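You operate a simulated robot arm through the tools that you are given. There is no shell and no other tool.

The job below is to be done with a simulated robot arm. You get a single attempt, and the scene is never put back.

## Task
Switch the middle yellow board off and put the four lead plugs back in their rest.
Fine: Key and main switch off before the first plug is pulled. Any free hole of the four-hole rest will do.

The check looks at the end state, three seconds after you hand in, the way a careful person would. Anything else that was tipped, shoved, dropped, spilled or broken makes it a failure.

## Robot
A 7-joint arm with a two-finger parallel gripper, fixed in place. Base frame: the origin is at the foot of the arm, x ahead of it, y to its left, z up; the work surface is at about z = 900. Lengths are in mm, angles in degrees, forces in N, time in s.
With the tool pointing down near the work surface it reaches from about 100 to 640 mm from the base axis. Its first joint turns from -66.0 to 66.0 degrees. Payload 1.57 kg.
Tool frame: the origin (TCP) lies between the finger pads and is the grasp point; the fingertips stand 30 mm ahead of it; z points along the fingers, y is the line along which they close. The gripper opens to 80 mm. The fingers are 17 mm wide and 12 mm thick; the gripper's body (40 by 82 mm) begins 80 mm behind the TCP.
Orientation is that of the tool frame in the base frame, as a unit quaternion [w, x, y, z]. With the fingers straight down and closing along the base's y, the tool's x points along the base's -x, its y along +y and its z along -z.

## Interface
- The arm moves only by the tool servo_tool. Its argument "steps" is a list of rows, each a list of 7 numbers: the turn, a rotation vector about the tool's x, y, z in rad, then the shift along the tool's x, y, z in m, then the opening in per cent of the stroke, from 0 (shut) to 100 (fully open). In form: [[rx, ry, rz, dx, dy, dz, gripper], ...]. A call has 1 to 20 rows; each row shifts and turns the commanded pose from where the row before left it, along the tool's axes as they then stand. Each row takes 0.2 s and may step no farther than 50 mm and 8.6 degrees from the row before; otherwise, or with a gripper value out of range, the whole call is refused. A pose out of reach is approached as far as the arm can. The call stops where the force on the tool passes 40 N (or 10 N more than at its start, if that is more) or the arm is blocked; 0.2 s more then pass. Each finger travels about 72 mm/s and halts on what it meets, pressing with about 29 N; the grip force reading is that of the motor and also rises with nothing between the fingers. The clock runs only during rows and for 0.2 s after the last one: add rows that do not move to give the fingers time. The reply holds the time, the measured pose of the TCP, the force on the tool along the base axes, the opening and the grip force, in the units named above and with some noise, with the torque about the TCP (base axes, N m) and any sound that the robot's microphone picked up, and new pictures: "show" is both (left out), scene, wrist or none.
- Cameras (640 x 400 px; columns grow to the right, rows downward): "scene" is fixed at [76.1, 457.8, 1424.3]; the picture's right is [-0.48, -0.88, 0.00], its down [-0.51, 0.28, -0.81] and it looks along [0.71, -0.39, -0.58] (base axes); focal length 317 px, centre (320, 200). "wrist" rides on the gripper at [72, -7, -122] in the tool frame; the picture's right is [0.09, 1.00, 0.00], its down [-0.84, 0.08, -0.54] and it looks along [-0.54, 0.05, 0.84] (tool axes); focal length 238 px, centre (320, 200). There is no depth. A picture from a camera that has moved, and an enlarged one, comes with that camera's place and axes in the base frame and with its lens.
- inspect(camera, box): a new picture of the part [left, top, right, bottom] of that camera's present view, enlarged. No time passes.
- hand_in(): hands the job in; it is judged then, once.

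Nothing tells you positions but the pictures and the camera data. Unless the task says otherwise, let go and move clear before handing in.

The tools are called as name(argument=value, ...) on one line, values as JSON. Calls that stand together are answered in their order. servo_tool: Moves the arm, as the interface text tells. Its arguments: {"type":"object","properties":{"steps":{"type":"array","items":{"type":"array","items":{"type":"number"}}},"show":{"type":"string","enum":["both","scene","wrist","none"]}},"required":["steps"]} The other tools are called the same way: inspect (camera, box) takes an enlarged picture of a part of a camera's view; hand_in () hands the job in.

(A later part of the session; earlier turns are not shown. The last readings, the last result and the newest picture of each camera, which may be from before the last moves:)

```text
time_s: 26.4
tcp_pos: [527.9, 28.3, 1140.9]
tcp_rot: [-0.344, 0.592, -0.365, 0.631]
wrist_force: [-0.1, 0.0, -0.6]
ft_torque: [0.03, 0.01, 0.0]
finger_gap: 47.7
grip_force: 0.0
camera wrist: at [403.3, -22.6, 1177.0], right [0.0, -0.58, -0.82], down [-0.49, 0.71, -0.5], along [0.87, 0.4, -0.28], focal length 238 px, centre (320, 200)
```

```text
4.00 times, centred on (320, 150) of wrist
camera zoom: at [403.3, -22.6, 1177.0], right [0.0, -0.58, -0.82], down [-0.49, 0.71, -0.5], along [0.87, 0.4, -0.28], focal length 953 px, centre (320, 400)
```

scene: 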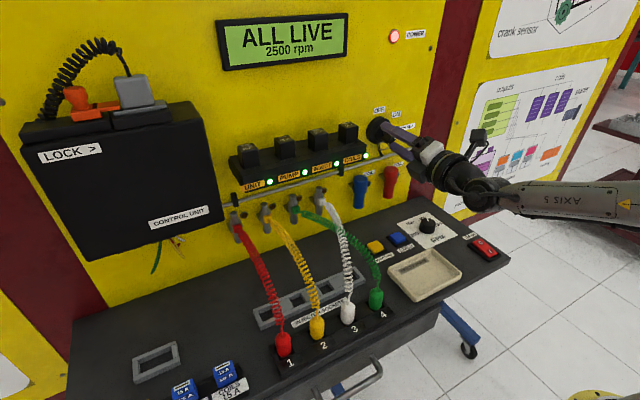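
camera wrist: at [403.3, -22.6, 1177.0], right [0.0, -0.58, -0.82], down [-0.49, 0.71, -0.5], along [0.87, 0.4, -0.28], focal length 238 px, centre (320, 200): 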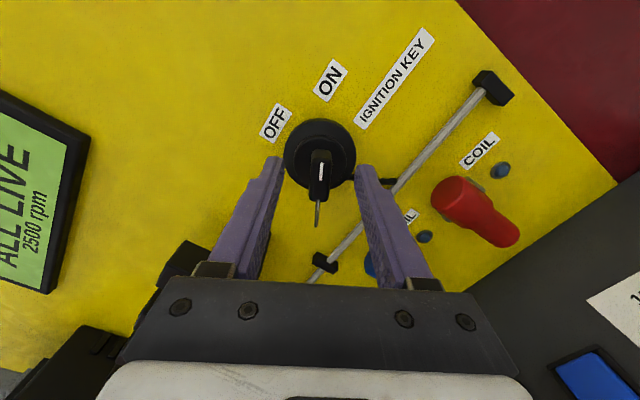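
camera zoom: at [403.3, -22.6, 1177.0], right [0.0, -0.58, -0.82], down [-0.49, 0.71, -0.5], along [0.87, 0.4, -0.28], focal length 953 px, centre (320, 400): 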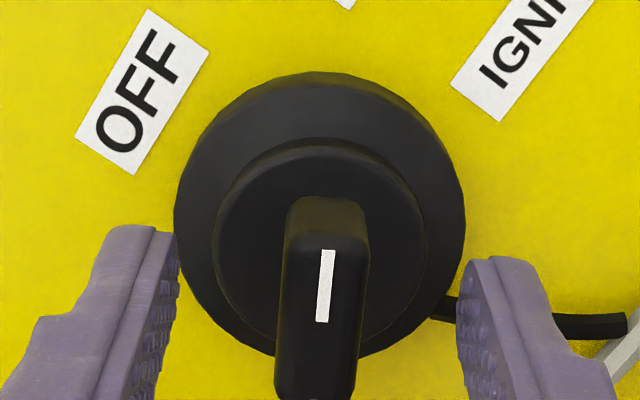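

Now the bow is centred between the pads and the pose is within reach. I'll close on the key.

servo_tool(steps=[[0, 0, 0, 0, 0, 0.003, 60], [0, 0, 0, 0, 0, 0, 30], [0, 0, 0, 0, 0, 0, 5], [0, 0, 0, 0, 0, 0, 5], [0, 0, 0, 0, 0, 0, 5]], show="wrist")

inspect(camera="scene", box=[350, 90, 470, 165])

```text
time_s: 27.6
tcp_pos: [531.4, 29.4, 1140.1]
tcp_rot: [-0.344, 0.593, -0.364, 0.631]
wrist_force: [0.3, -2.5, 0.2]
ft_torque: [-0.16, 0.33, -0.21]
finger_gap: 14.0
grip_force: 30.0
camera wrist: at [406.4, -22.4, 1176.6], right [0.0, -0.58, -0.82], down [-0.49, 0.71, -0.5], along [0.87, 0.4, -0.28], focal length 238 px, centre (320, 200)
```

wrist: 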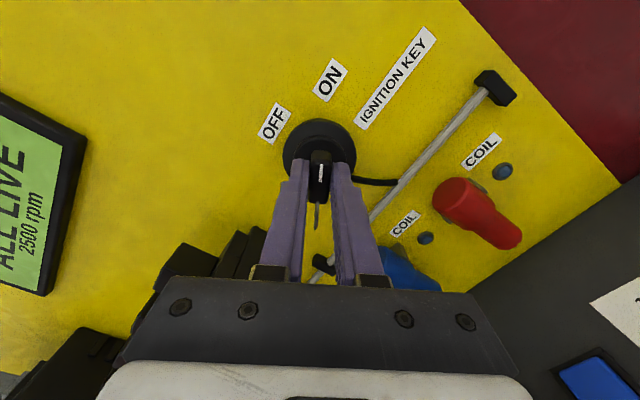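

```text
5.33 times, centred on (410, 128) of scene
camera zoom: at [76.1, 457.7, 1424.4], right [-0.48, -0.88, 0.0], down [-0.51, 0.28, -0.81], along [0.71, -0.39, -0.58], focal length 1692 px, centre (-160, 587)
```

zoom: 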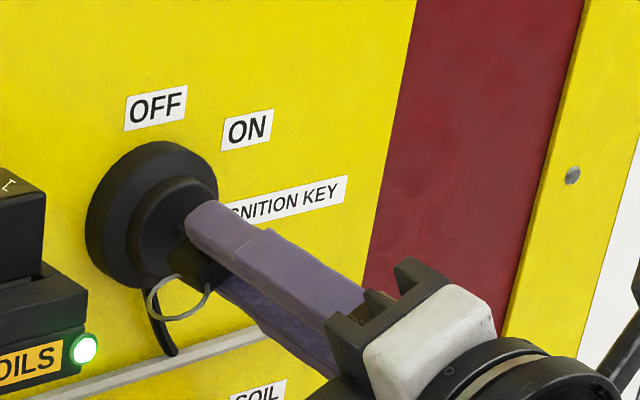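

The key is gripped (14 mm gap, 30 N). I'll now turn it 60° toward OFF about the key's axis, in small steps.

servo_tool(steps=[[0.0045, 0, -0.0747, 0, 0, 0, 5], [0.0045, 0, -0.0747, 0, 0, 0, 5], [0.0045, 0, -0.0747, 0, 0, 0, 5], [0.0045, 0, -0.0747, 0, 0, 0, 5], [0.0045, 0, -0.0747, 0, 0, 0, 5], [0.0045, 0, -0.0747, 0, 0, 0, 5], [0.0045, 0, -0.0747, 0, 0, 0, 5], [0, 0, 0, 0, 0, 0, 5]])

```text
time_s: 29.4
tcp_pos: [531.4, 29.4, 1140.2]
tcp_rot: [-0.177, 0.66, -0.19, 0.705]
wrist_force: [4.1, 0.5, 3.9]
ft_torque: [0.01, 0.31, 0.47]
finger_gap: 14.0
grip_force: 30.7
camera wrist: at [406.1, 4.5, 1197.9], right [-0.01, -0.91, -0.42], down [-0.49, 0.37, -0.79], along [0.87, 0.2, -0.44], focal length 238 px, centre (320, 200)
```

scene: 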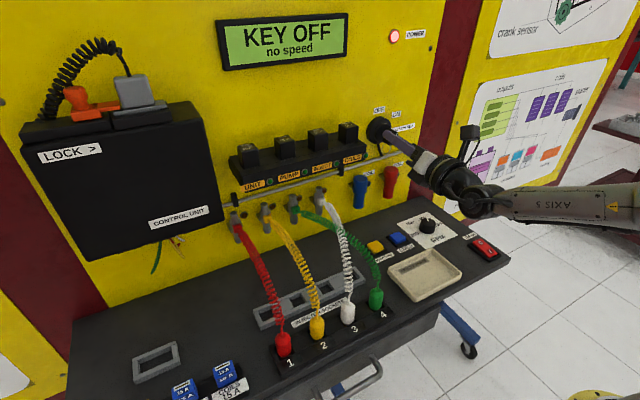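
wrist: 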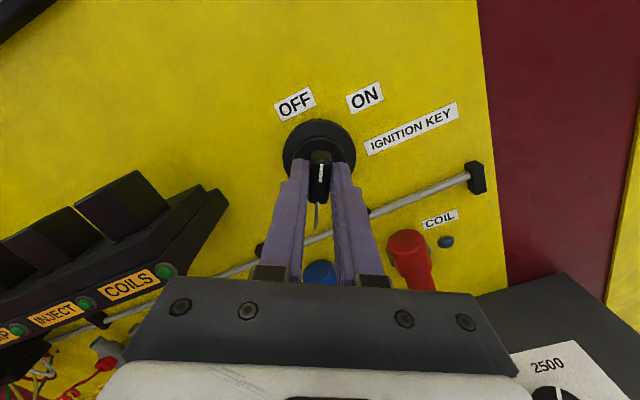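

The display already reads "KEY OFF". I'll finish turning to the OFF mark.

servo_tool(steps=[[0.0045, 0, -0.0747, 0, 0, 0, 5], [0.0045, 0, -0.0747, 0, 0, 0, 5], [0.0045, 0, -0.0747, 0, 0, 0, 5], [0.0045, 0, -0.0747, 0, 0, 0, 5], [0.0045, 0, -0.0747, 0, 0, 0, 5], [0.0045, 0, -0.0747, 0, 0, 0, 5], [0.0045, 0, -0.0747, 0, 0, 0, 5], [0, 0, 0, 0, 0, 0, 5]])

```text
time_s: 30.5
tcp_pos: [531.5, 29.9, 1140.1]
tcp_rot: [-0.068, 0.681, -0.089, 0.724]
wrist_force: [3.0, -7.5, 0.5]
ft_torque: [-0.04, 0.21, 0.47]
finger_gap: 14.5
grip_force: 30.4
out of reach, approached as far as the arm can: row 2, 4
stopped in row 5: the force on the tool passed its limit at 42 N (the readings are from after the stop); the commanded pose is now the measured one
camera wrist: at [406.4, 26.1, 1204.0], right [-0.03, -0.99, -0.13], down [-0.49, 0.13, -0.86], along [0.87, 0.04, -0.49], focal length 238 px, centre (320, 200)
```

scene: 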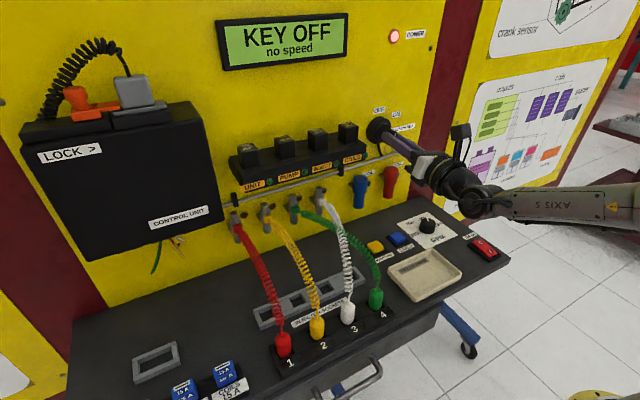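
wrist: 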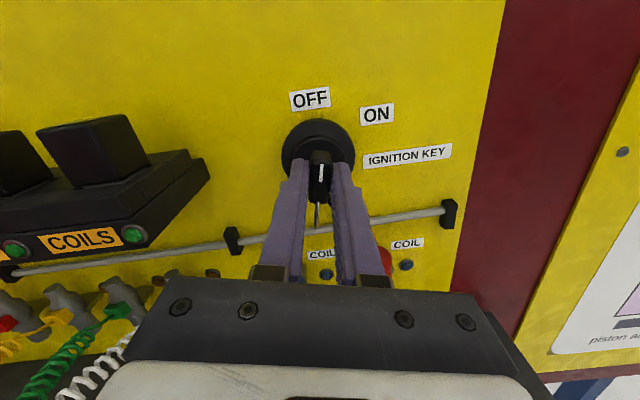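

The turn stopped about 12° short, from arm drift rather than the lock. I'll ease the grip slightly to relieve the strain and look.

servo_tool(steps=[[0, 0, 0, 0, 0, 0, 30], [0, 0, 0, 0, 0, 0, 30], [0, 0, 0, 0, 0, 0, 30]], show="wrist")

inspect(camera="wrist", box=[240, 80, 400, 200])

inspect(camera="scene", box=[350, 90, 470, 165])

```text
time_s: 31.3
tcp_pos: [532.3, 31.6, 1140.7]
tcp_rot: [-0.069, 0.681, -0.089, 0.724]
wrist_force: [0.5, -1.1, 0.4]
ft_torque: [0.01, -0.05, 0.04]
finger_gap: 24.1
grip_force: 0.1
camera wrist: at [406.2, 27.1, 1204.0], right [-0.03, -0.99, -0.13], down [-0.49, 0.13, -0.86], along [0.87, 0.04, -0.49], focal length 238 px, centre (320, 200)
```

wrist: 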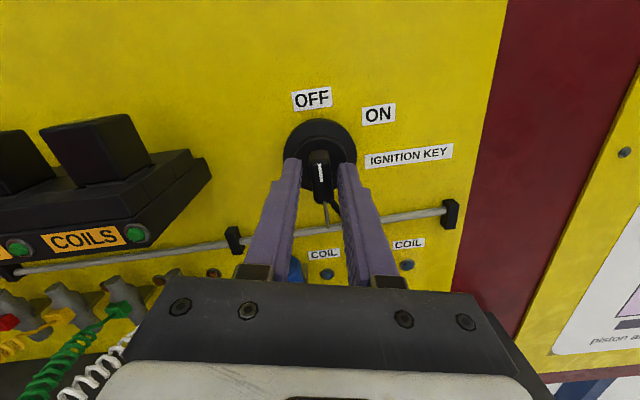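

```text
3.33 times, centred on (320, 140) of wrist
camera zoom: at [406.2, 27.1, 1204.0], right [-0.03, -0.99, -0.13], down [-0.49, 0.13, -0.86], along [0.87, 0.04, -0.49], focal length 794 px, centre (320, 400)
```

zoom: 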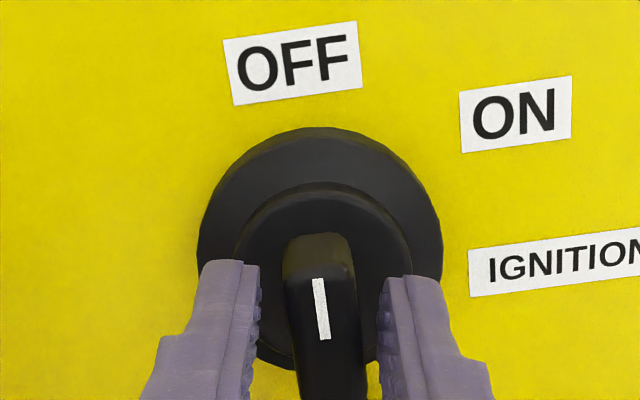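

```text
5.33 times, centred on (410, 128) of scene
camera zoom: at [76.1, 457.8, 1424.3], right [-0.48, -0.88, 0.0], down [-0.51, 0.28, -0.81], along [0.71, -0.39, -0.58], focal length 1692 px, centre (-160, 587)
```

zoom: 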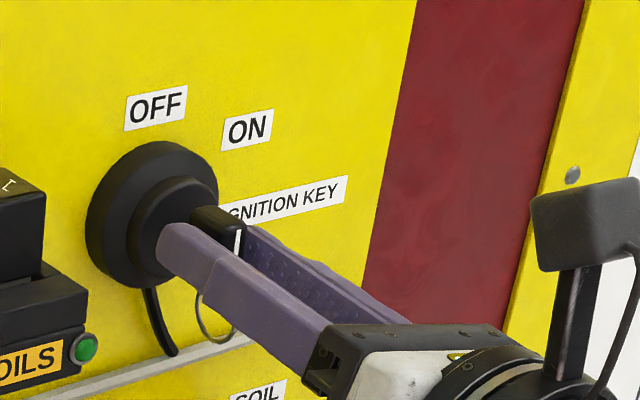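

On release the key settled exactly onto the OFF mark (tick aligned with OFF) and the display reads "KEY OFF". I'll back straight out.

servo_tool(steps=[[0, 0, 0, 0, 0, 0, 50], [0, 0, 0, 0, 0, -0.02, 50], [0, 0, 0, 0, 0, -0.04, 50], [0, 0, 0, 0, 0, -0.04, 50], [0, 0, 0, 0, 0, -0.03, 50], [0, 0, 0, 0, 0, 0, 50]])

inspect(camera="scene", box=[340, 90, 440, 152])

inspect(camera="wrist", box=[240, 80, 400, 200])

```text
time_s: 32.7
tcp_pos: [401.9, 37.0, 1135.6]
tcp_rot: [-0.07, 0.681, -0.088, 0.724]
wrist_force: [0.5, -0.7, 0.8]
ft_torque: [0.01, 0.03, 0.0]
finger_gap: 40.0
grip_force: 0.0
camera wrist: at [276.4, 32.1, 1198.1], right [-0.03, -0.99, -0.13], down [-0.49, 0.13, -0.86], along [0.87, 0.04, -0.49], focal length 238 px, centre (320, 200)
```

scene: 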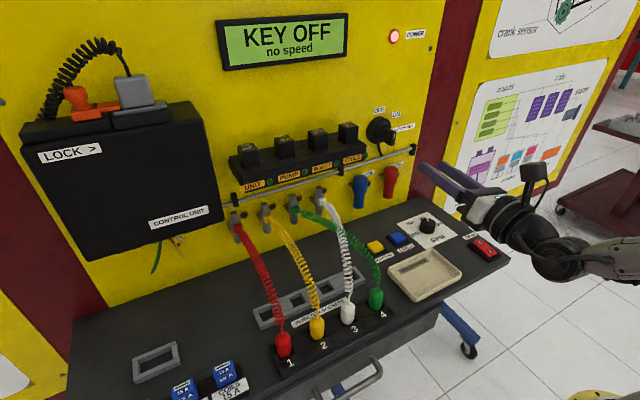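
wrist: 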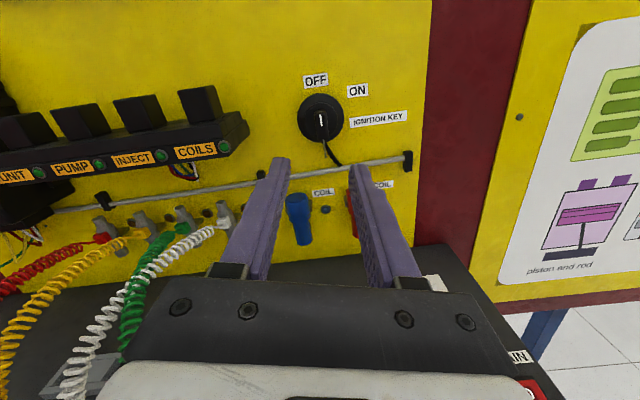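

```text
6.40 times, centred on (390, 121) of scene
camera zoom: at [76.1, 457.8, 1424.3], right [-0.48, -0.88, 0.0], down [-0.51, 0.28, -0.81], along [0.71, -0.39, -0.58], focal length 2031 px, centre (-128, 706)
```

zoom: 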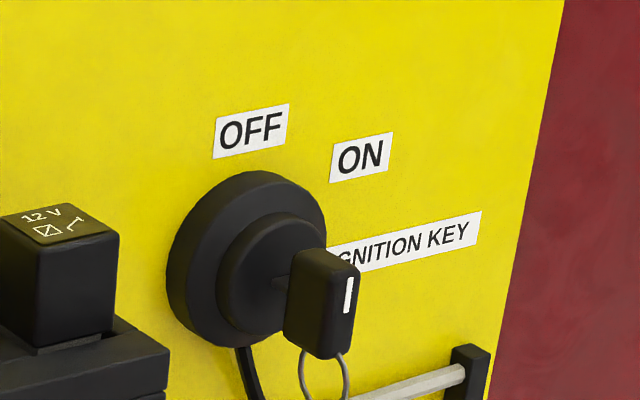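

```text
3.33 times, centred on (320, 140) of wrist
camera zoom: at [276.4, 32.1, 1198.1], right [-0.03, -0.99, -0.13], down [-0.49, 0.13, -0.86], along [0.87, 0.04, -0.49], focal length 794 px, centre (320, 400)
```

zoom: 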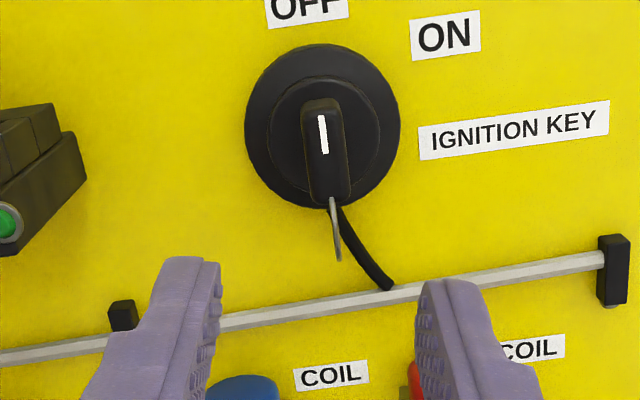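

The key is at OFF. Next is the main rocker: I'll unroll the tool, then bring it to point down.

servo_tool(steps=[[0, 0, 0, 0.045, 0, -0.02, 50], [0, 0, 0.147, 0, 0, 0, 50], [0, 0, 0.147, 0, 0, 0, 50], [0, 0, 0.147, 0, 0, 0, 50], [0, 0, 0.147, 0, 0, 0, 50], [0, 0, 0.147, 0, 0, 0, 50], [0, 0, 0.147, 0, 0, 0, 50], [0, 0, 0.147, 0, 0, 0, 50], [0, 0, 0.147, 0, 0, 0, 50], [0, 0, 0.147, 0, 0, 0, 50], [0, 0, 0.147, 0, 0, 0, 50], [0, 0, 0.147, 0, 0, 0, 50], [0, 0, 0.147, 0, 0, 0, 50], [0, 0, 0.147, 0, 0, 0, 50], [0, 0, 0.147, 0, 0, 0, 50], [0, 0, 0.147, 0, 0, 0, 50], [0, 0, 0.147, 0, 0, 0, 50], [0, 0, 0.147, 0, 0, 0, 50], [0, 0, 0.147, 0, 0, 0, 50], [0, 0, 0.147, 0, 0, 0, 50]], show="none")

servo_tool(steps=[[0, 0, 0.12, 0, 0, 0, 50], [0, 0.14, 0, 0, 0, 0, 50], [0, 0.14, 0, 0, 0, 0, 50], [0, 0.14, 0, 0, 0, 0, 50], [0, 0.14, 0, 0, 0, 0, 50], [0, 0.14, 0, 0, 0, 0, 50], [0, 0, 0, 0, 0, 0, 50]])

```text
time_s: 36.9
tcp_pos: [377.9, 25.9, 1175.3]
tcp_rot: [0.725, -0.03, 0.686, -0.057]
wrist_force: [-0.1, 0.3, -0.5]
ft_torque: [0.0, 0.02, -0.01]
finger_gap: 39.9
grip_force: 0.0
```

```text
time_s: 38.5
tcp_pos: [378.5, 27.2, 1176.2]
tcp_rot: [0.447, 0.013, 0.894, -0.009]
wrist_force: [0.2, -0.3, 0.3]
ft_torque: [-0.01, 0.03, -0.02]
finger_gap: 39.9
grip_force: 0.1
camera wrist: at [238.9, 25.8, 1190.6], right [-0.02, 1.0, -0.08], down [0.07, 0.08, 0.99], along [1.0, 0.02, -0.07], focal length 238 px, centre (320, 200)
```

scene: 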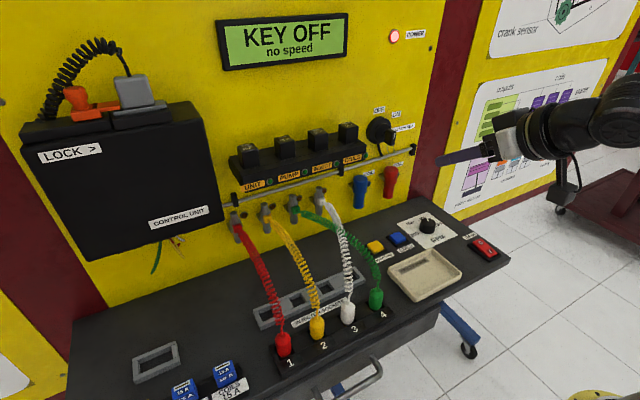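
wrist: 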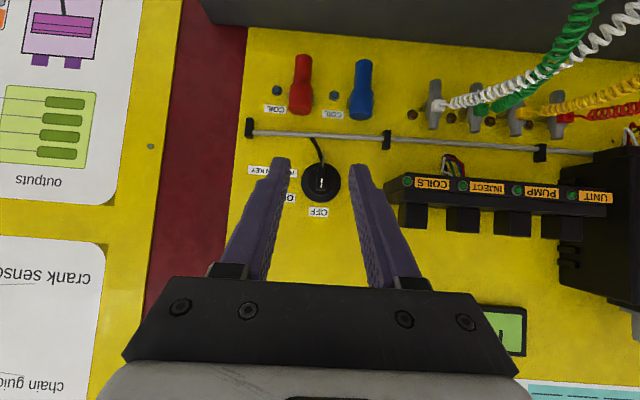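

Orientation is returning to normal. I'll finish pitching down while moving over toward the main switch, at about (358, −130).

servo_tool(steps=[[0, 0.1324, 0, 0, -0.02, 0, 20], [0, 0.1324, 0, 0, -0.02, 0, 20], [0, 0.1324, 0, 0, -0.02, 0, 20], [0, 0.1324, 0, 0, -0.02, 0, 20], [0, 0.1324, 0, 0, -0.02, 0, 0], [0, 0.1324, 0, 0, -0.02, 0, 0], [0, 0.1324, 0, 0, -0.02, 0, 0], [0, 0, 0, 0, 0, 0, 0]])

```text
time_s: 40.3
tcp_pos: [375.2, -114.6, 1177.1]
tcp_rot: [-0.001, 0.016, 1.0, -0.003]
wrist_force: [1.1, -0.1, 0.7]
ft_torque: [0.0, 0.0, -0.01]
finger_gap: 0.0
grip_force: 21.4
camera wrist: at [304.6, -118.2, 1297.8], right [-0.06, 1.0, 0.0], down [0.84, 0.05, 0.54], along [0.54, 0.03, -0.84], focal length 238 px, centre (320, 200)
```

scene: 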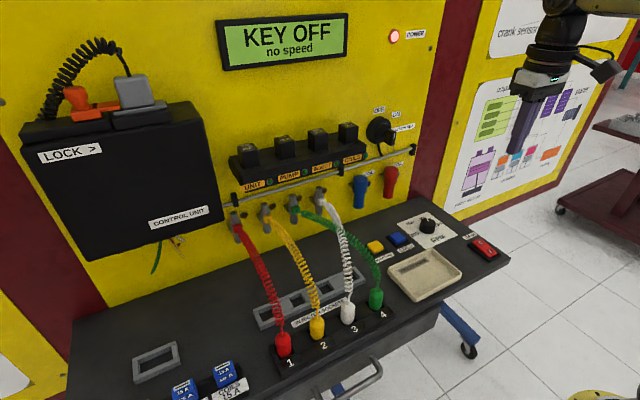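
wrist: 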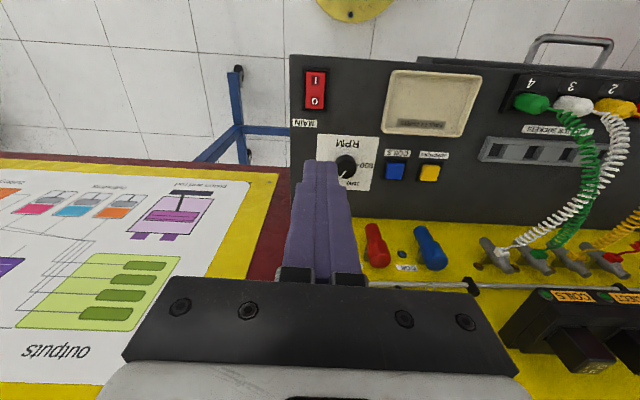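

The gripper is closed and pointing down near the switch. I'll square up and zoom on the rocker.

servo_tool(steps=[[0, 0, -0.032, 0, 0, 0, 0], [0, 0, 0, 0.02, -0.016, 0.04, 0], [0, 0, 0, 0, 0, 0.04, 0], [0, 0, 0, 0, 0, 0, 0], [0, 0, 0, 0, 0, 0, 0]])

inspect(camera="wrist", box=[250, 40, 410, 140])

inspect(camera="scene", box=[420, 190, 530, 270])

```text
time_s: 41.5
tcp_pos: [356.3, -129.6, 1098.8]
tcp_rot: [0.002, 0.001, 1.0, -0.003]
wrist_force: [-0.1, -0.5, -0.5]
ft_torque: [-0.03, 0.02, 0.03]
finger_gap: 0.0
grip_force: 21.2
camera wrist: at [284.9, -134.5, 1219.7], right [-0.09, 1.0, -0.01], down [0.84, 0.08, 0.54], along [0.54, 0.04, -0.84], focal length 238 px, centre (320, 200)
```

scene: 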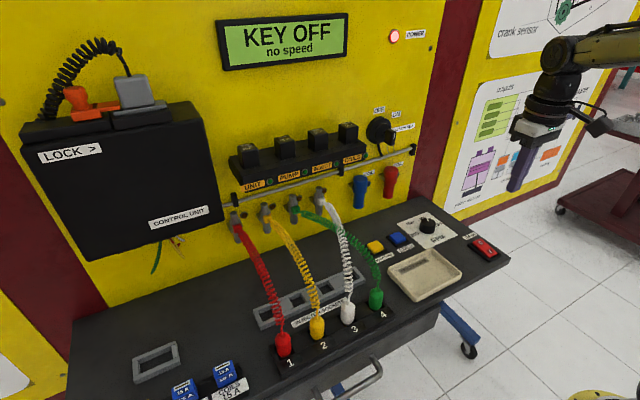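
wrist: 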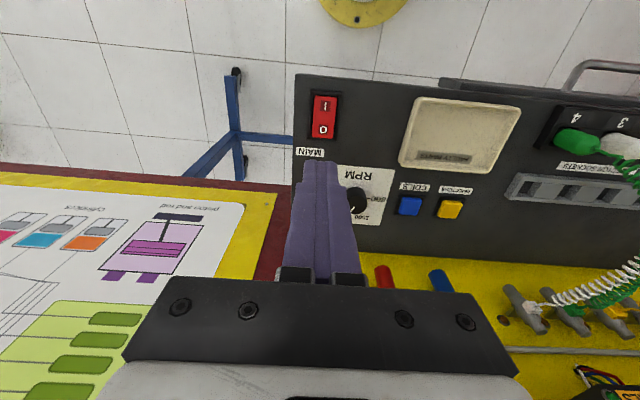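

```text
4.00 times, centred on (330, 90) of wrist
camera zoom: at [284.9, -134.5, 1219.7], right [-0.09, 1.0, -0.01], down [0.84, 0.08, 0.54], along [0.54, 0.04, -0.84], focal length 953 px, centre (280, 640)
```

zoom: 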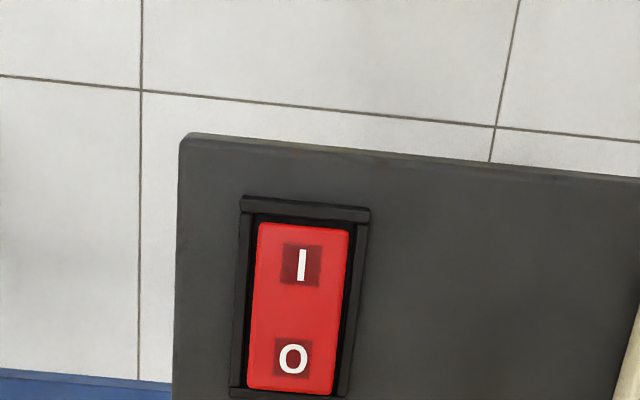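

```text
5.00 times, centred on (475, 230) of scene
camera zoom: at [76.1, 457.8, 1424.3], right [-0.48, -0.88, 0.0], down [-0.51, 0.28, -0.81], along [0.71, -0.39, -0.58], focal length 1587 px, centre (-455, 50)
```

zoom: 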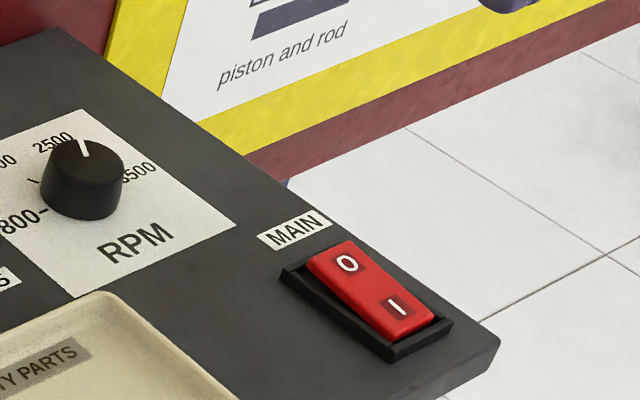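

The raised "O" end is at about (374, −126), top near z≈920. I'll move over it and come down to just above.

servo_tool(steps=[[0, 0, 0, -0.018, 0.0036, 0, 0], [0, 0, 0, 0, 0, 0.04, 0], [0, 0, 0, 0, 0, 0.04, 0], [0, 0, 0, 0, 0, 0.04, 0], [0, 0, 0, 0, 0, 0, 0], [0, 0, 0, 0, 0, 0, 0]])

inspect(camera="wrist", box=[240, 80, 400, 180])

inspect(camera="scene", box=[440, 190, 550, 270])

```text
time_s: 42.9
tcp_pos: [371.1, -126.4, 977.6]
tcp_rot: [0.001, 0.001, 1.0, -0.003]
wrist_force: [1.1, -0.7, 0.4]
ft_torque: [-0.03, 0.02, -0.02]
finger_gap: 0.0
grip_force: 21.3
camera wrist: at [299.4, -131.1, 1099.0], right [-0.09, 1.0, -0.01], down [0.84, 0.08, 0.54], along [0.54, 0.04, -0.84], focal length 238 px, centre (320, 200)
```

scene: 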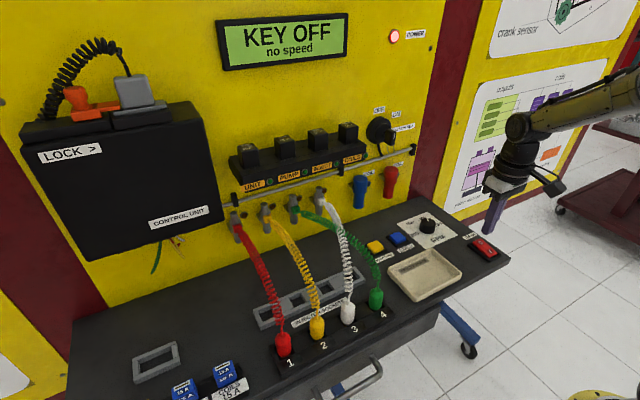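
wrist: 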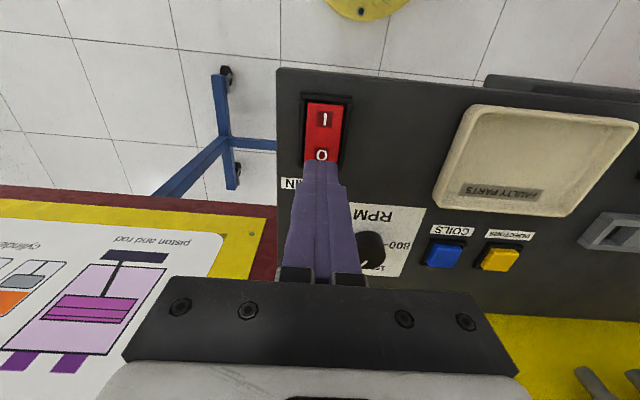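

```text
4.00 times, centred on (320, 130) of wrist
camera zoom: at [299.4, -131.1, 1099.0], right [-0.09, 1.0, -0.01], down [0.84, 0.08, 0.54], along [0.54, 0.04, -0.84], focal length 953 px, centre (320, 480)
```

zoom: 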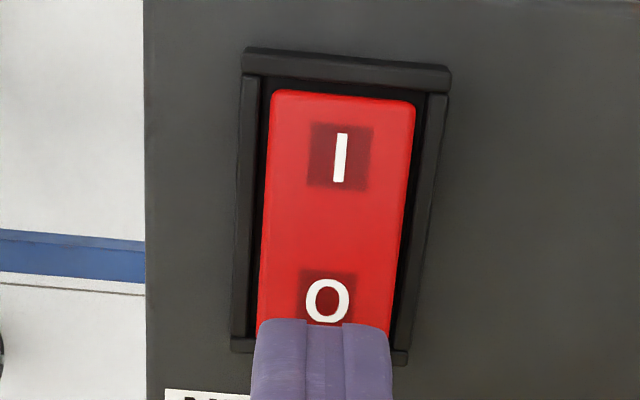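

```text
5.00 times, centred on (495, 230) of scene
camera zoom: at [76.1, 457.8, 1424.3], right [-0.48, -0.88, 0.0], down [-0.51, 0.28, -0.81], along [0.71, -0.39, -0.58], focal length 1587 px, centre (-555, 50)
```

zoom: 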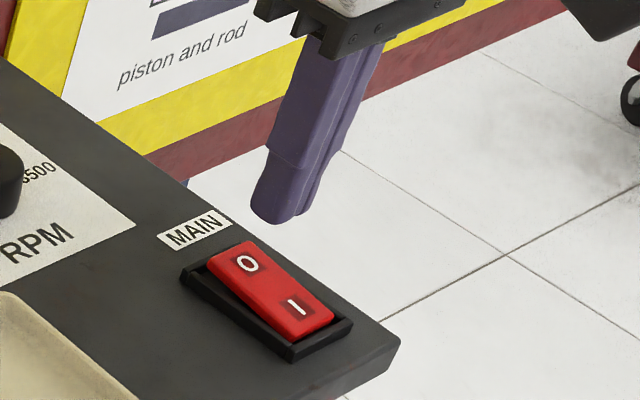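

The finger lines up on the "O". I'll shift slightly and press down slowly.

servo_tool(steps=[[0, 0, 0, -0.003, 0.0014, 0.01, 0], [0, 0, 0, 0, 0, 0.01, 0], [0, 0, 0, 0, 0, 0.004, 0], [0, 0, 0, 0, 0, 0.003, 0], [0, 0, 0, 0, 0, 0.003, 0], [0, 0, 0, 0, 0, 0.003, 0], [0, 0, 0, 0, 0, 0.003, 0], [0, 0, 0, 0, 0, 0.003, 0], [0, 0, 0, 0, 0, 0, 0]])

inspect(camera="scene", box=[440, 190, 550, 270])

```text
time_s: 44.7
tcp_pos: [377.4, -125.7, 942.4]
tcp_rot: [0.005, 0.001, 1.0, -0.003]
wrist_force: [-1.0, 1.0, 2.8]
ft_torque: [0.01, 0.04, 0.0]
finger_gap: 0.0
grip_force: 21.4
stopped in row 9: the force on the tool passed its limit at 44 N (the readings are from after the stop); the commanded pose is now the measured one
camera wrist: at [305.3, -130.4, 1062.8], right [-0.09, 1.0, -0.01], down [0.83, 0.08, 0.55], along [0.55, 0.04, -0.84], focal length 238 px, centre (320, 200)
```

scene: 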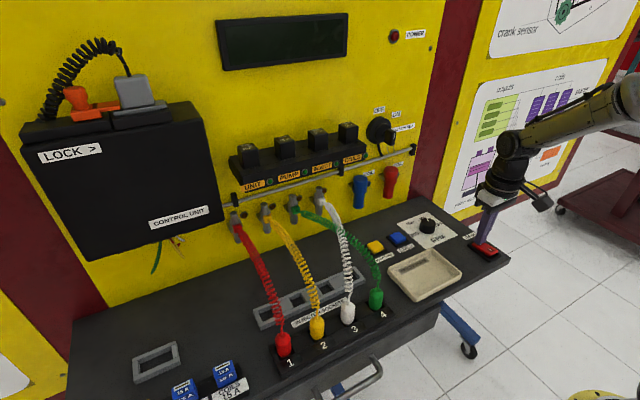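
wrist: 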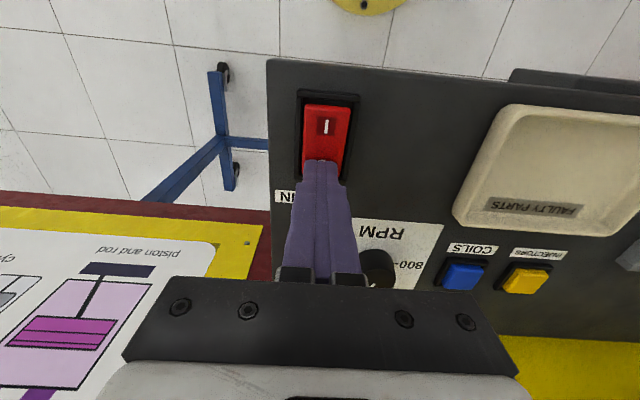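

```text
5.00 times, centred on (495, 230) of scene
camera zoom: at [76.0, 457.8, 1424.3], right [-0.48, -0.88, 0.0], down [-0.51, 0.28, -0.81], along [0.71, -0.39, -0.58], focal length 1587 px, centre (-555, 50)
```

zoom: 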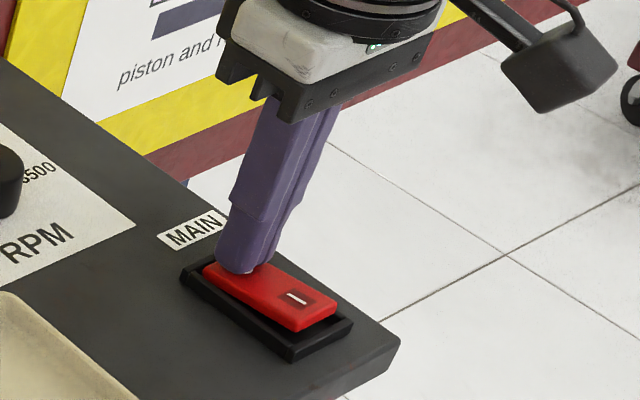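

The display and power lamp went dark, so main is off. I'll lift clear, then travel over to the white plug with the tool tilted back so the cord stays clear of the palm.

servo_tool(steps=[[0, 0, 0, 0, 0, -0.045, 0], [0, 0, 0, 0, 0, -0.045, 0], [0, 0, 0, 0, 0, -0.045, 0], [0, 0, 0, 0, 0, -0.045, 0], [0, 0, 0, 0, 0, 0, 0]], show="none")

inspect(camera="scene", box=[440, 210, 530, 270])

servo_tool(steps=[[0, 0, 0, 0.0096, 0.047, 0, 55], [0, 0, 0, 0.0096, 0.047, 0, 55], [0, 0, 0, 0.0096, 0.047, 0, 55], [0, 0, 0, 0.0096, 0.047, 0, 55], [0, 0, 0, 0.0096, 0.047, 0, 55], [0, 0, 0, 0.0096, 0.047, 0, 55], [0, 0, 0, 0.0096, 0.047, 0, 55], [0, 0, 0, 0.0096, 0.047, 0, 55], [0, -0.122, 0, 0, 0, 0, 55], [0, -0.122, 0, 0, 0, 0, 55], [0, -0.122, 0, 0, 0, 0, 55], [0, -0.122, 0, 0, 0, 0, 55], [0, -0.122, 0, 0, 0, 0, 55], [0, 0, 0, 0, 0, 0, 55]])

```text
time_s: 45.9
tcp_pos: [374.5, -125.6, 1122.5]
tcp_rot: [0.004, 0.001, 1.0, -0.004]
wrist_force: [0.3, -0.9, -0.7]
ft_torque: [-0.03, 0.01, -0.01]
finger_gap: 0.1
grip_force: 21.3
```

```text
6.67 times, centred on (485, 240) of scene
camera zoom: at [76.1, 457.8, 1424.3], right [-0.48, -0.88, 0.0], down [-0.51, 0.28, -0.81], along [0.71, -0.39, -0.58], focal length 2116 px, centre (-780, -67)
```

zoom: 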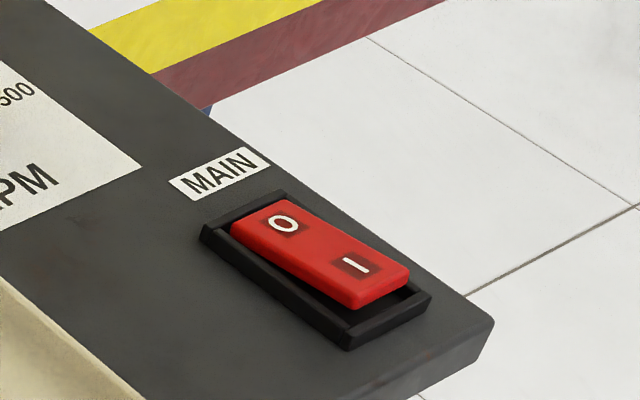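

```text
time_s: 48.9
tcp_pos: [299.4, 253.0, 1118.8]
tcp_rot: [0.304, -0.001, 0.953, -0.004]
wrist_force: [-0.5, -0.2, 0.0]
ft_torque: [0.01, -0.01, 0.04]
finger_gap: 43.7
grip_force: 0.0
camera wrist: at [170.6, 247.9, 1175.4], right [-0.07, 1.0, -0.06], down [0.37, 0.08, 0.93], along [0.93, 0.05, -0.37], focal length 238 px, centre (320, 200)
```

scene: 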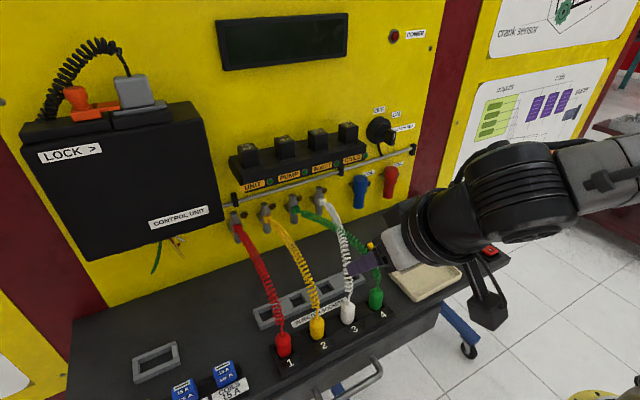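
wrist: 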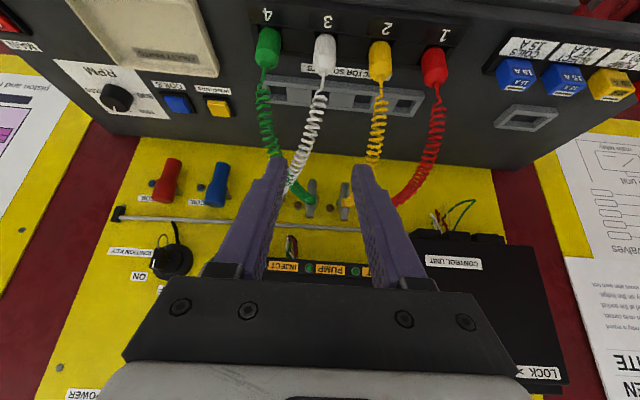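

The main switch rests at O. Next I'll move to a stand-off in line with the white plug.

servo_tool(steps=[[0, 0, 0, 0.028, -0.001, 0.04, 55], [0, 0, 0, 0.028, 0, 0.04, 55], [0, 0, 0, 0, 0, 0, 55], [0, 0, 0, 0, 0, 0, 55]])

inspect(camera="wrist", box=[220, 0, 420, 125])

inspect(camera="scene", box=[260, 220, 420, 350])

```text
time_s: 49.9
tcp_pos: [301.3, 250.7, 1020.4]
tcp_rot: [0.304, 0.0, 0.953, -0.003]
wrist_force: [0.4, -0.4, -0.9]
ft_torque: [0.01, 0.02, 0.01]
finger_gap: 44.0
grip_force: 0.1
camera wrist: at [171.8, 245.2, 1077.5], right [-0.07, 1.0, -0.06], down [0.37, 0.08, 0.93], along [0.93, 0.05, -0.37], focal length 238 px, centre (320, 200)
```

scene: 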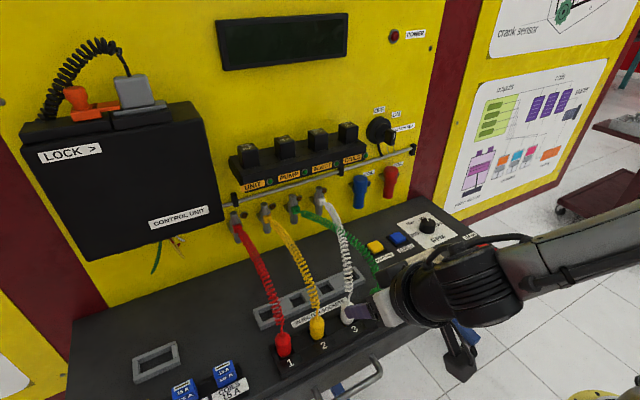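
wrist: 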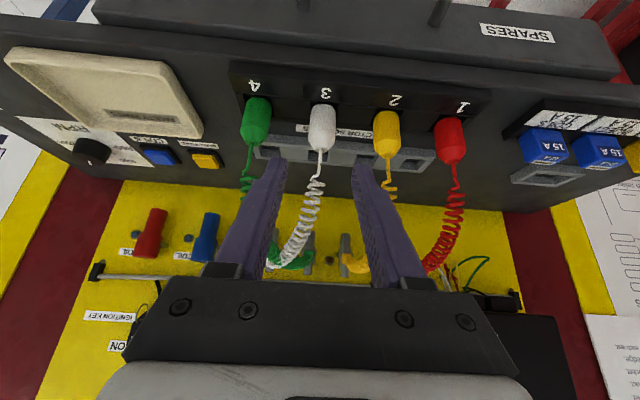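

```text
3.20 times, centred on (320, 62) of wrist
camera zoom: at [171.8, 245.2, 1077.5], right [-0.07, 1.0, -0.06], down [0.37, 0.08, 0.93], along [0.93, 0.05, -0.37], focal length 763 px, centre (320, 640)
```

zoom: 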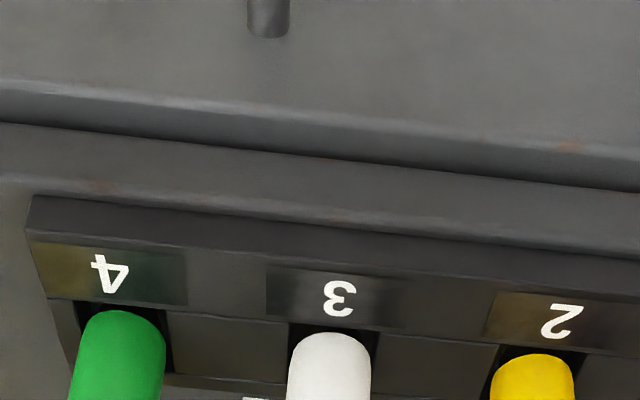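

```text
3.08 times, centred on (340, 285) of scene
camera zoom: at [76.1, 457.8, 1424.3], right [-0.48, -0.88, 0.0], down [-0.51, 0.28, -0.81], along [0.71, -0.39, -0.58], focal length 976 px, centre (258, -62)
```

zoom: 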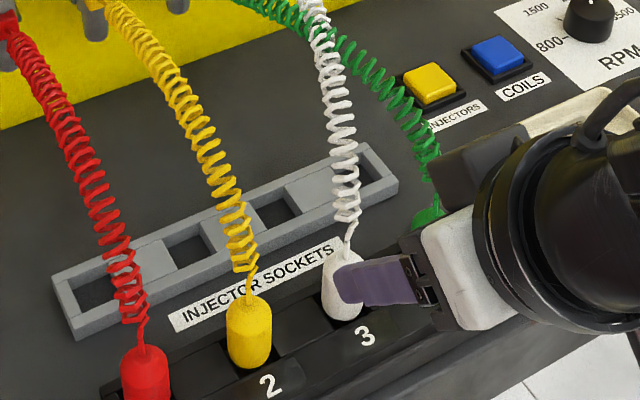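

Alignment in y is good. I'll advance along the tool axis so the fingers straddle the plug.

servo_tool(steps=[[0, 0, 0, 0, 0.0005, 0.03, 55], [0, 0, 0, 0, 0, 0.03, 55], [0, 0, 0, 0, 0, 0.02, 55], [0, 0, 0, 0, 0, 0.007, 55], [0, 0, 0, 0, 0, 0, 55], [0, 0, 0, 0, 0, 0, 55]])

inspect(camera="wrist", box=[220, 90, 420, 215])

inspect(camera="scene", box=[280, 250, 420, 350])

```text
time_s: 51.3
tcp_pos: [351.1, 250.1, 950.1]
tcp_rot: [0.305, 0.0, 0.952, -0.003]
wrist_force: [0.4, 0.0, -0.1]
ft_torque: [0.03, -0.03, 0.0]
finger_gap: 44.0
grip_force: 0.0
camera wrist: at [223.7, 245.2, 1006.8], right [-0.07, 1.0, -0.06], down [0.37, 0.08, 0.93], along [0.93, 0.05, -0.37], focal length 238 px, centre (320, 200)
```

scene: 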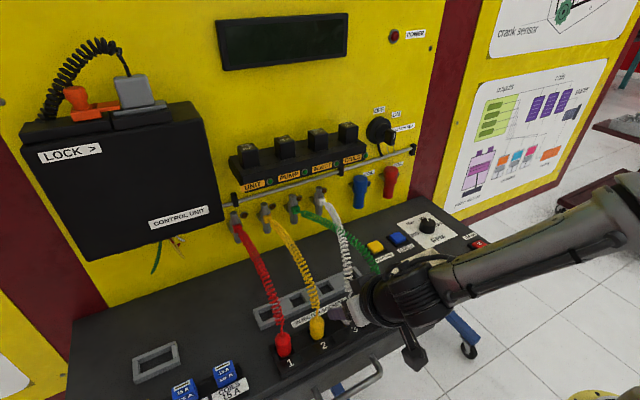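
wrist: 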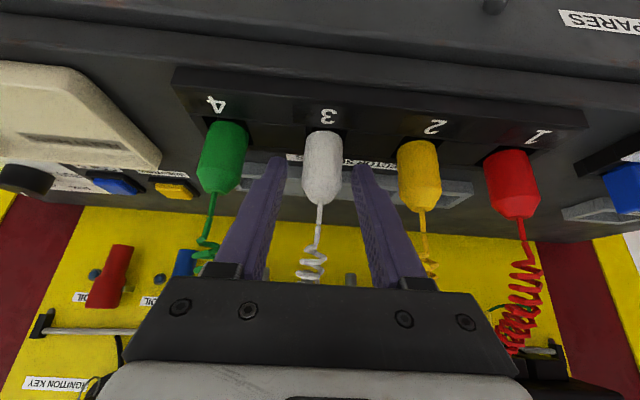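

```text
3.20 times, centred on (320, 152) of wrist
camera zoom: at [223.7, 245.2, 1006.8], right [-0.07, 1.0, -0.06], down [0.37, 0.08, 0.93], along [0.93, 0.05, -0.37], focal length 763 px, centre (320, 352)
```

zoom: 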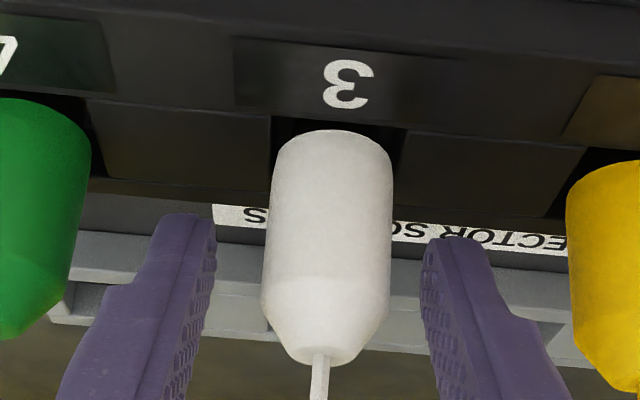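

```text
4.00 times, centred on (350, 300) of scene
camera zoom: at [76.1, 457.8, 1424.3], right [-0.48, -0.88, 0.0], down [-0.51, 0.28, -0.81], along [0.71, -0.39, -0.58], focal length 1269 px, centre (200, -200)
```

zoom: 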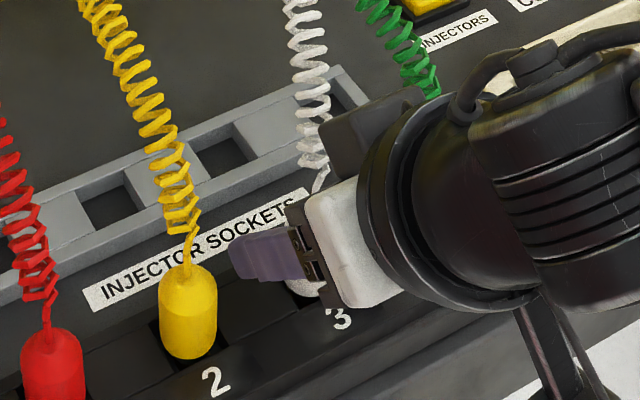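

The fingers straddle the white plug. I'll shift 1.5 mm to centre, 5 mm lower, and close gently.

servo_tool(steps=[[0, 0, 0, 0.0029, 0.0015, 0.0041, 55], [0, 0, 0, 0, 0, 0, 55], [0, 0, 0, 0, 0, 0, 25], [0, 0, 0, 0, 0, 0, 10], [0, 0, 0, 0, 0, 0, 10], [0, 0, 0, 0, 0, 0, 10]], show="wrist")

inspect(camera="wrist", box=[220, 90, 420, 215])

```text
time_s: 52.7
tcp_pos: [350.4, 251.0, 945.2]
tcp_rot: [0.303, 0.0, 0.953, -0.004]
wrist_force: [1.1, 0.2, -0.4]
ft_torque: [0.0, 0.01, 0.01]
finger_gap: 23.0
grip_force: 28.8
camera wrist: at [222.9, 246.7, 1002.0], right [-0.07, 1.0, -0.06], down [0.37, 0.08, 0.93], along [0.93, 0.04, -0.37], focal length 238 px, centre (320, 200)
```

wrist: 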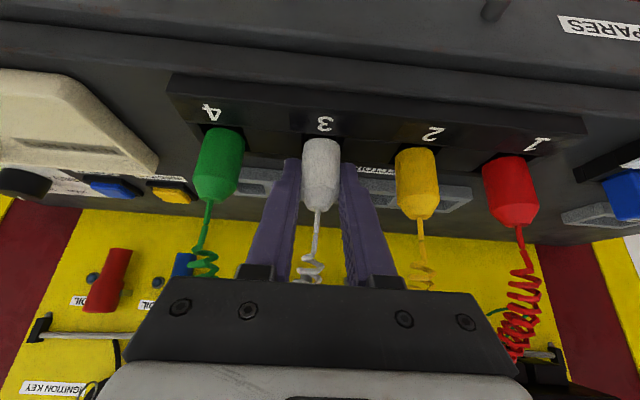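

```text
3.20 times, centred on (320, 152) of wrist
camera zoom: at [222.9, 246.7, 1002.0], right [-0.07, 1.0, -0.06], down [0.37, 0.08, 0.93], along [0.93, 0.04, -0.37], focal length 763 px, centre (320, 352)
```

zoom: 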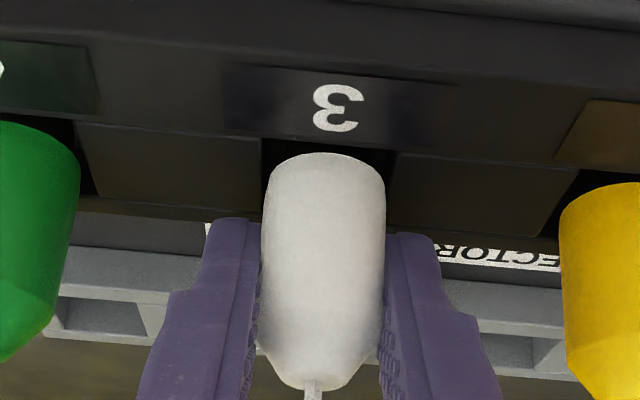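

The plug is gripped at 23 mm. I'll pull it straight up.

servo_tool(steps=[[0, 0, 0, -0.00232, 0, -0.00326, 10], [0, 0, 0, -0.00232, 0, -0.00326, 10], [0, 0, 0, -0.00463, 0, -0.00652, 10], [0, 0, 0, -0.00463, 0, -0.00652, 10], [0, 0, 0, -0.00579, 0, -0.00815, 10], [0, 0, 0, -0.00579, 0, -0.00815, 10], [0, 0, 0, -0.00579, 0, -0.00815, 10], [0, 0, 0, 0, 0, 0, 10]])

inspect(camera="wrist", box=[220, 50, 420, 175])

inspect(camera="scene", box=[270, 230, 410, 330])

```text
time_s: 54.5
tcp_pos: [350.2, 252.4, 1000.3]
tcp_rot: [0.305, -0.001, 0.952, -0.004]
wrist_force: [-0.3, 0.2, 0.0]
ft_torque: [0.01, 0.01, -0.02]
finger_gap: 23.2
grip_force: 28.4
camera wrist: at [222.1, 247.3, 1056.7], right [-0.07, 1.0, -0.06], down [0.37, 0.08, 0.93], along [0.93, 0.05, -0.37], focal length 238 px, centre (320, 200)
```

scene: 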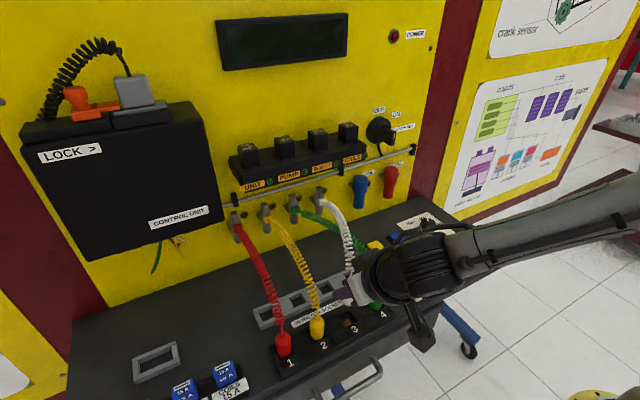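
wrist: 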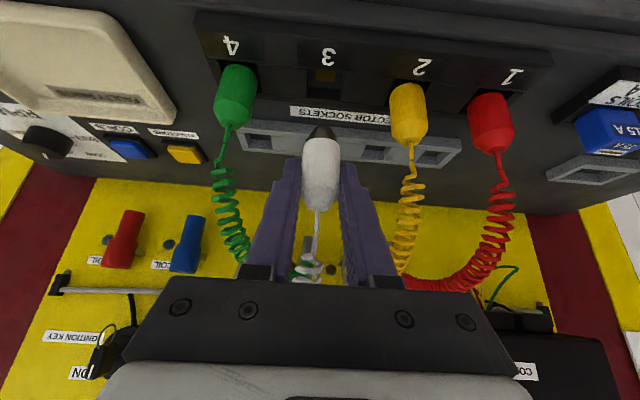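

```text
3.20 times, centred on (320, 112) of wrist
camera zoom: at [222.1, 247.3, 1056.7], right [-0.07, 1.0, -0.06], down [0.37, 0.08, 0.93], along [0.93, 0.05, -0.37], focal length 763 px, centre (320, 480)
```

zoom: 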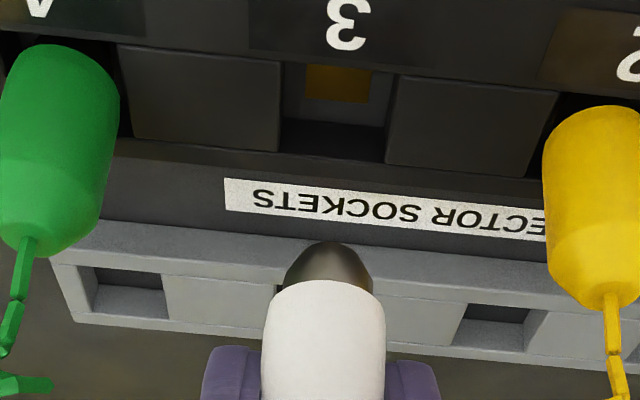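

```text
4.00 times, centred on (340, 280) of scene
camera zoom: at [76.1, 457.8, 1424.3], right [-0.48, -0.88, 0.0], down [-0.51, 0.28, -0.81], along [0.71, -0.39, -0.58], focal length 1269 px, centre (240, -120)
```

zoom: 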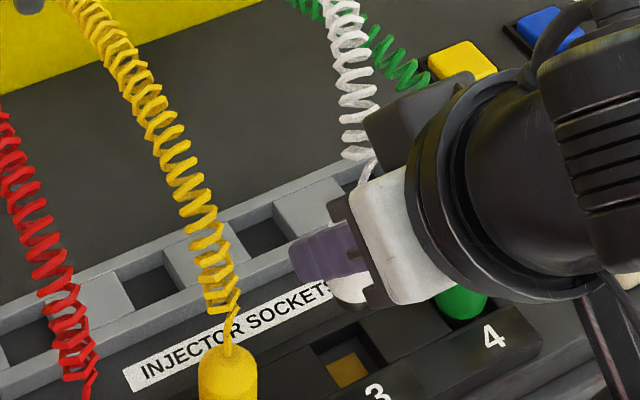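

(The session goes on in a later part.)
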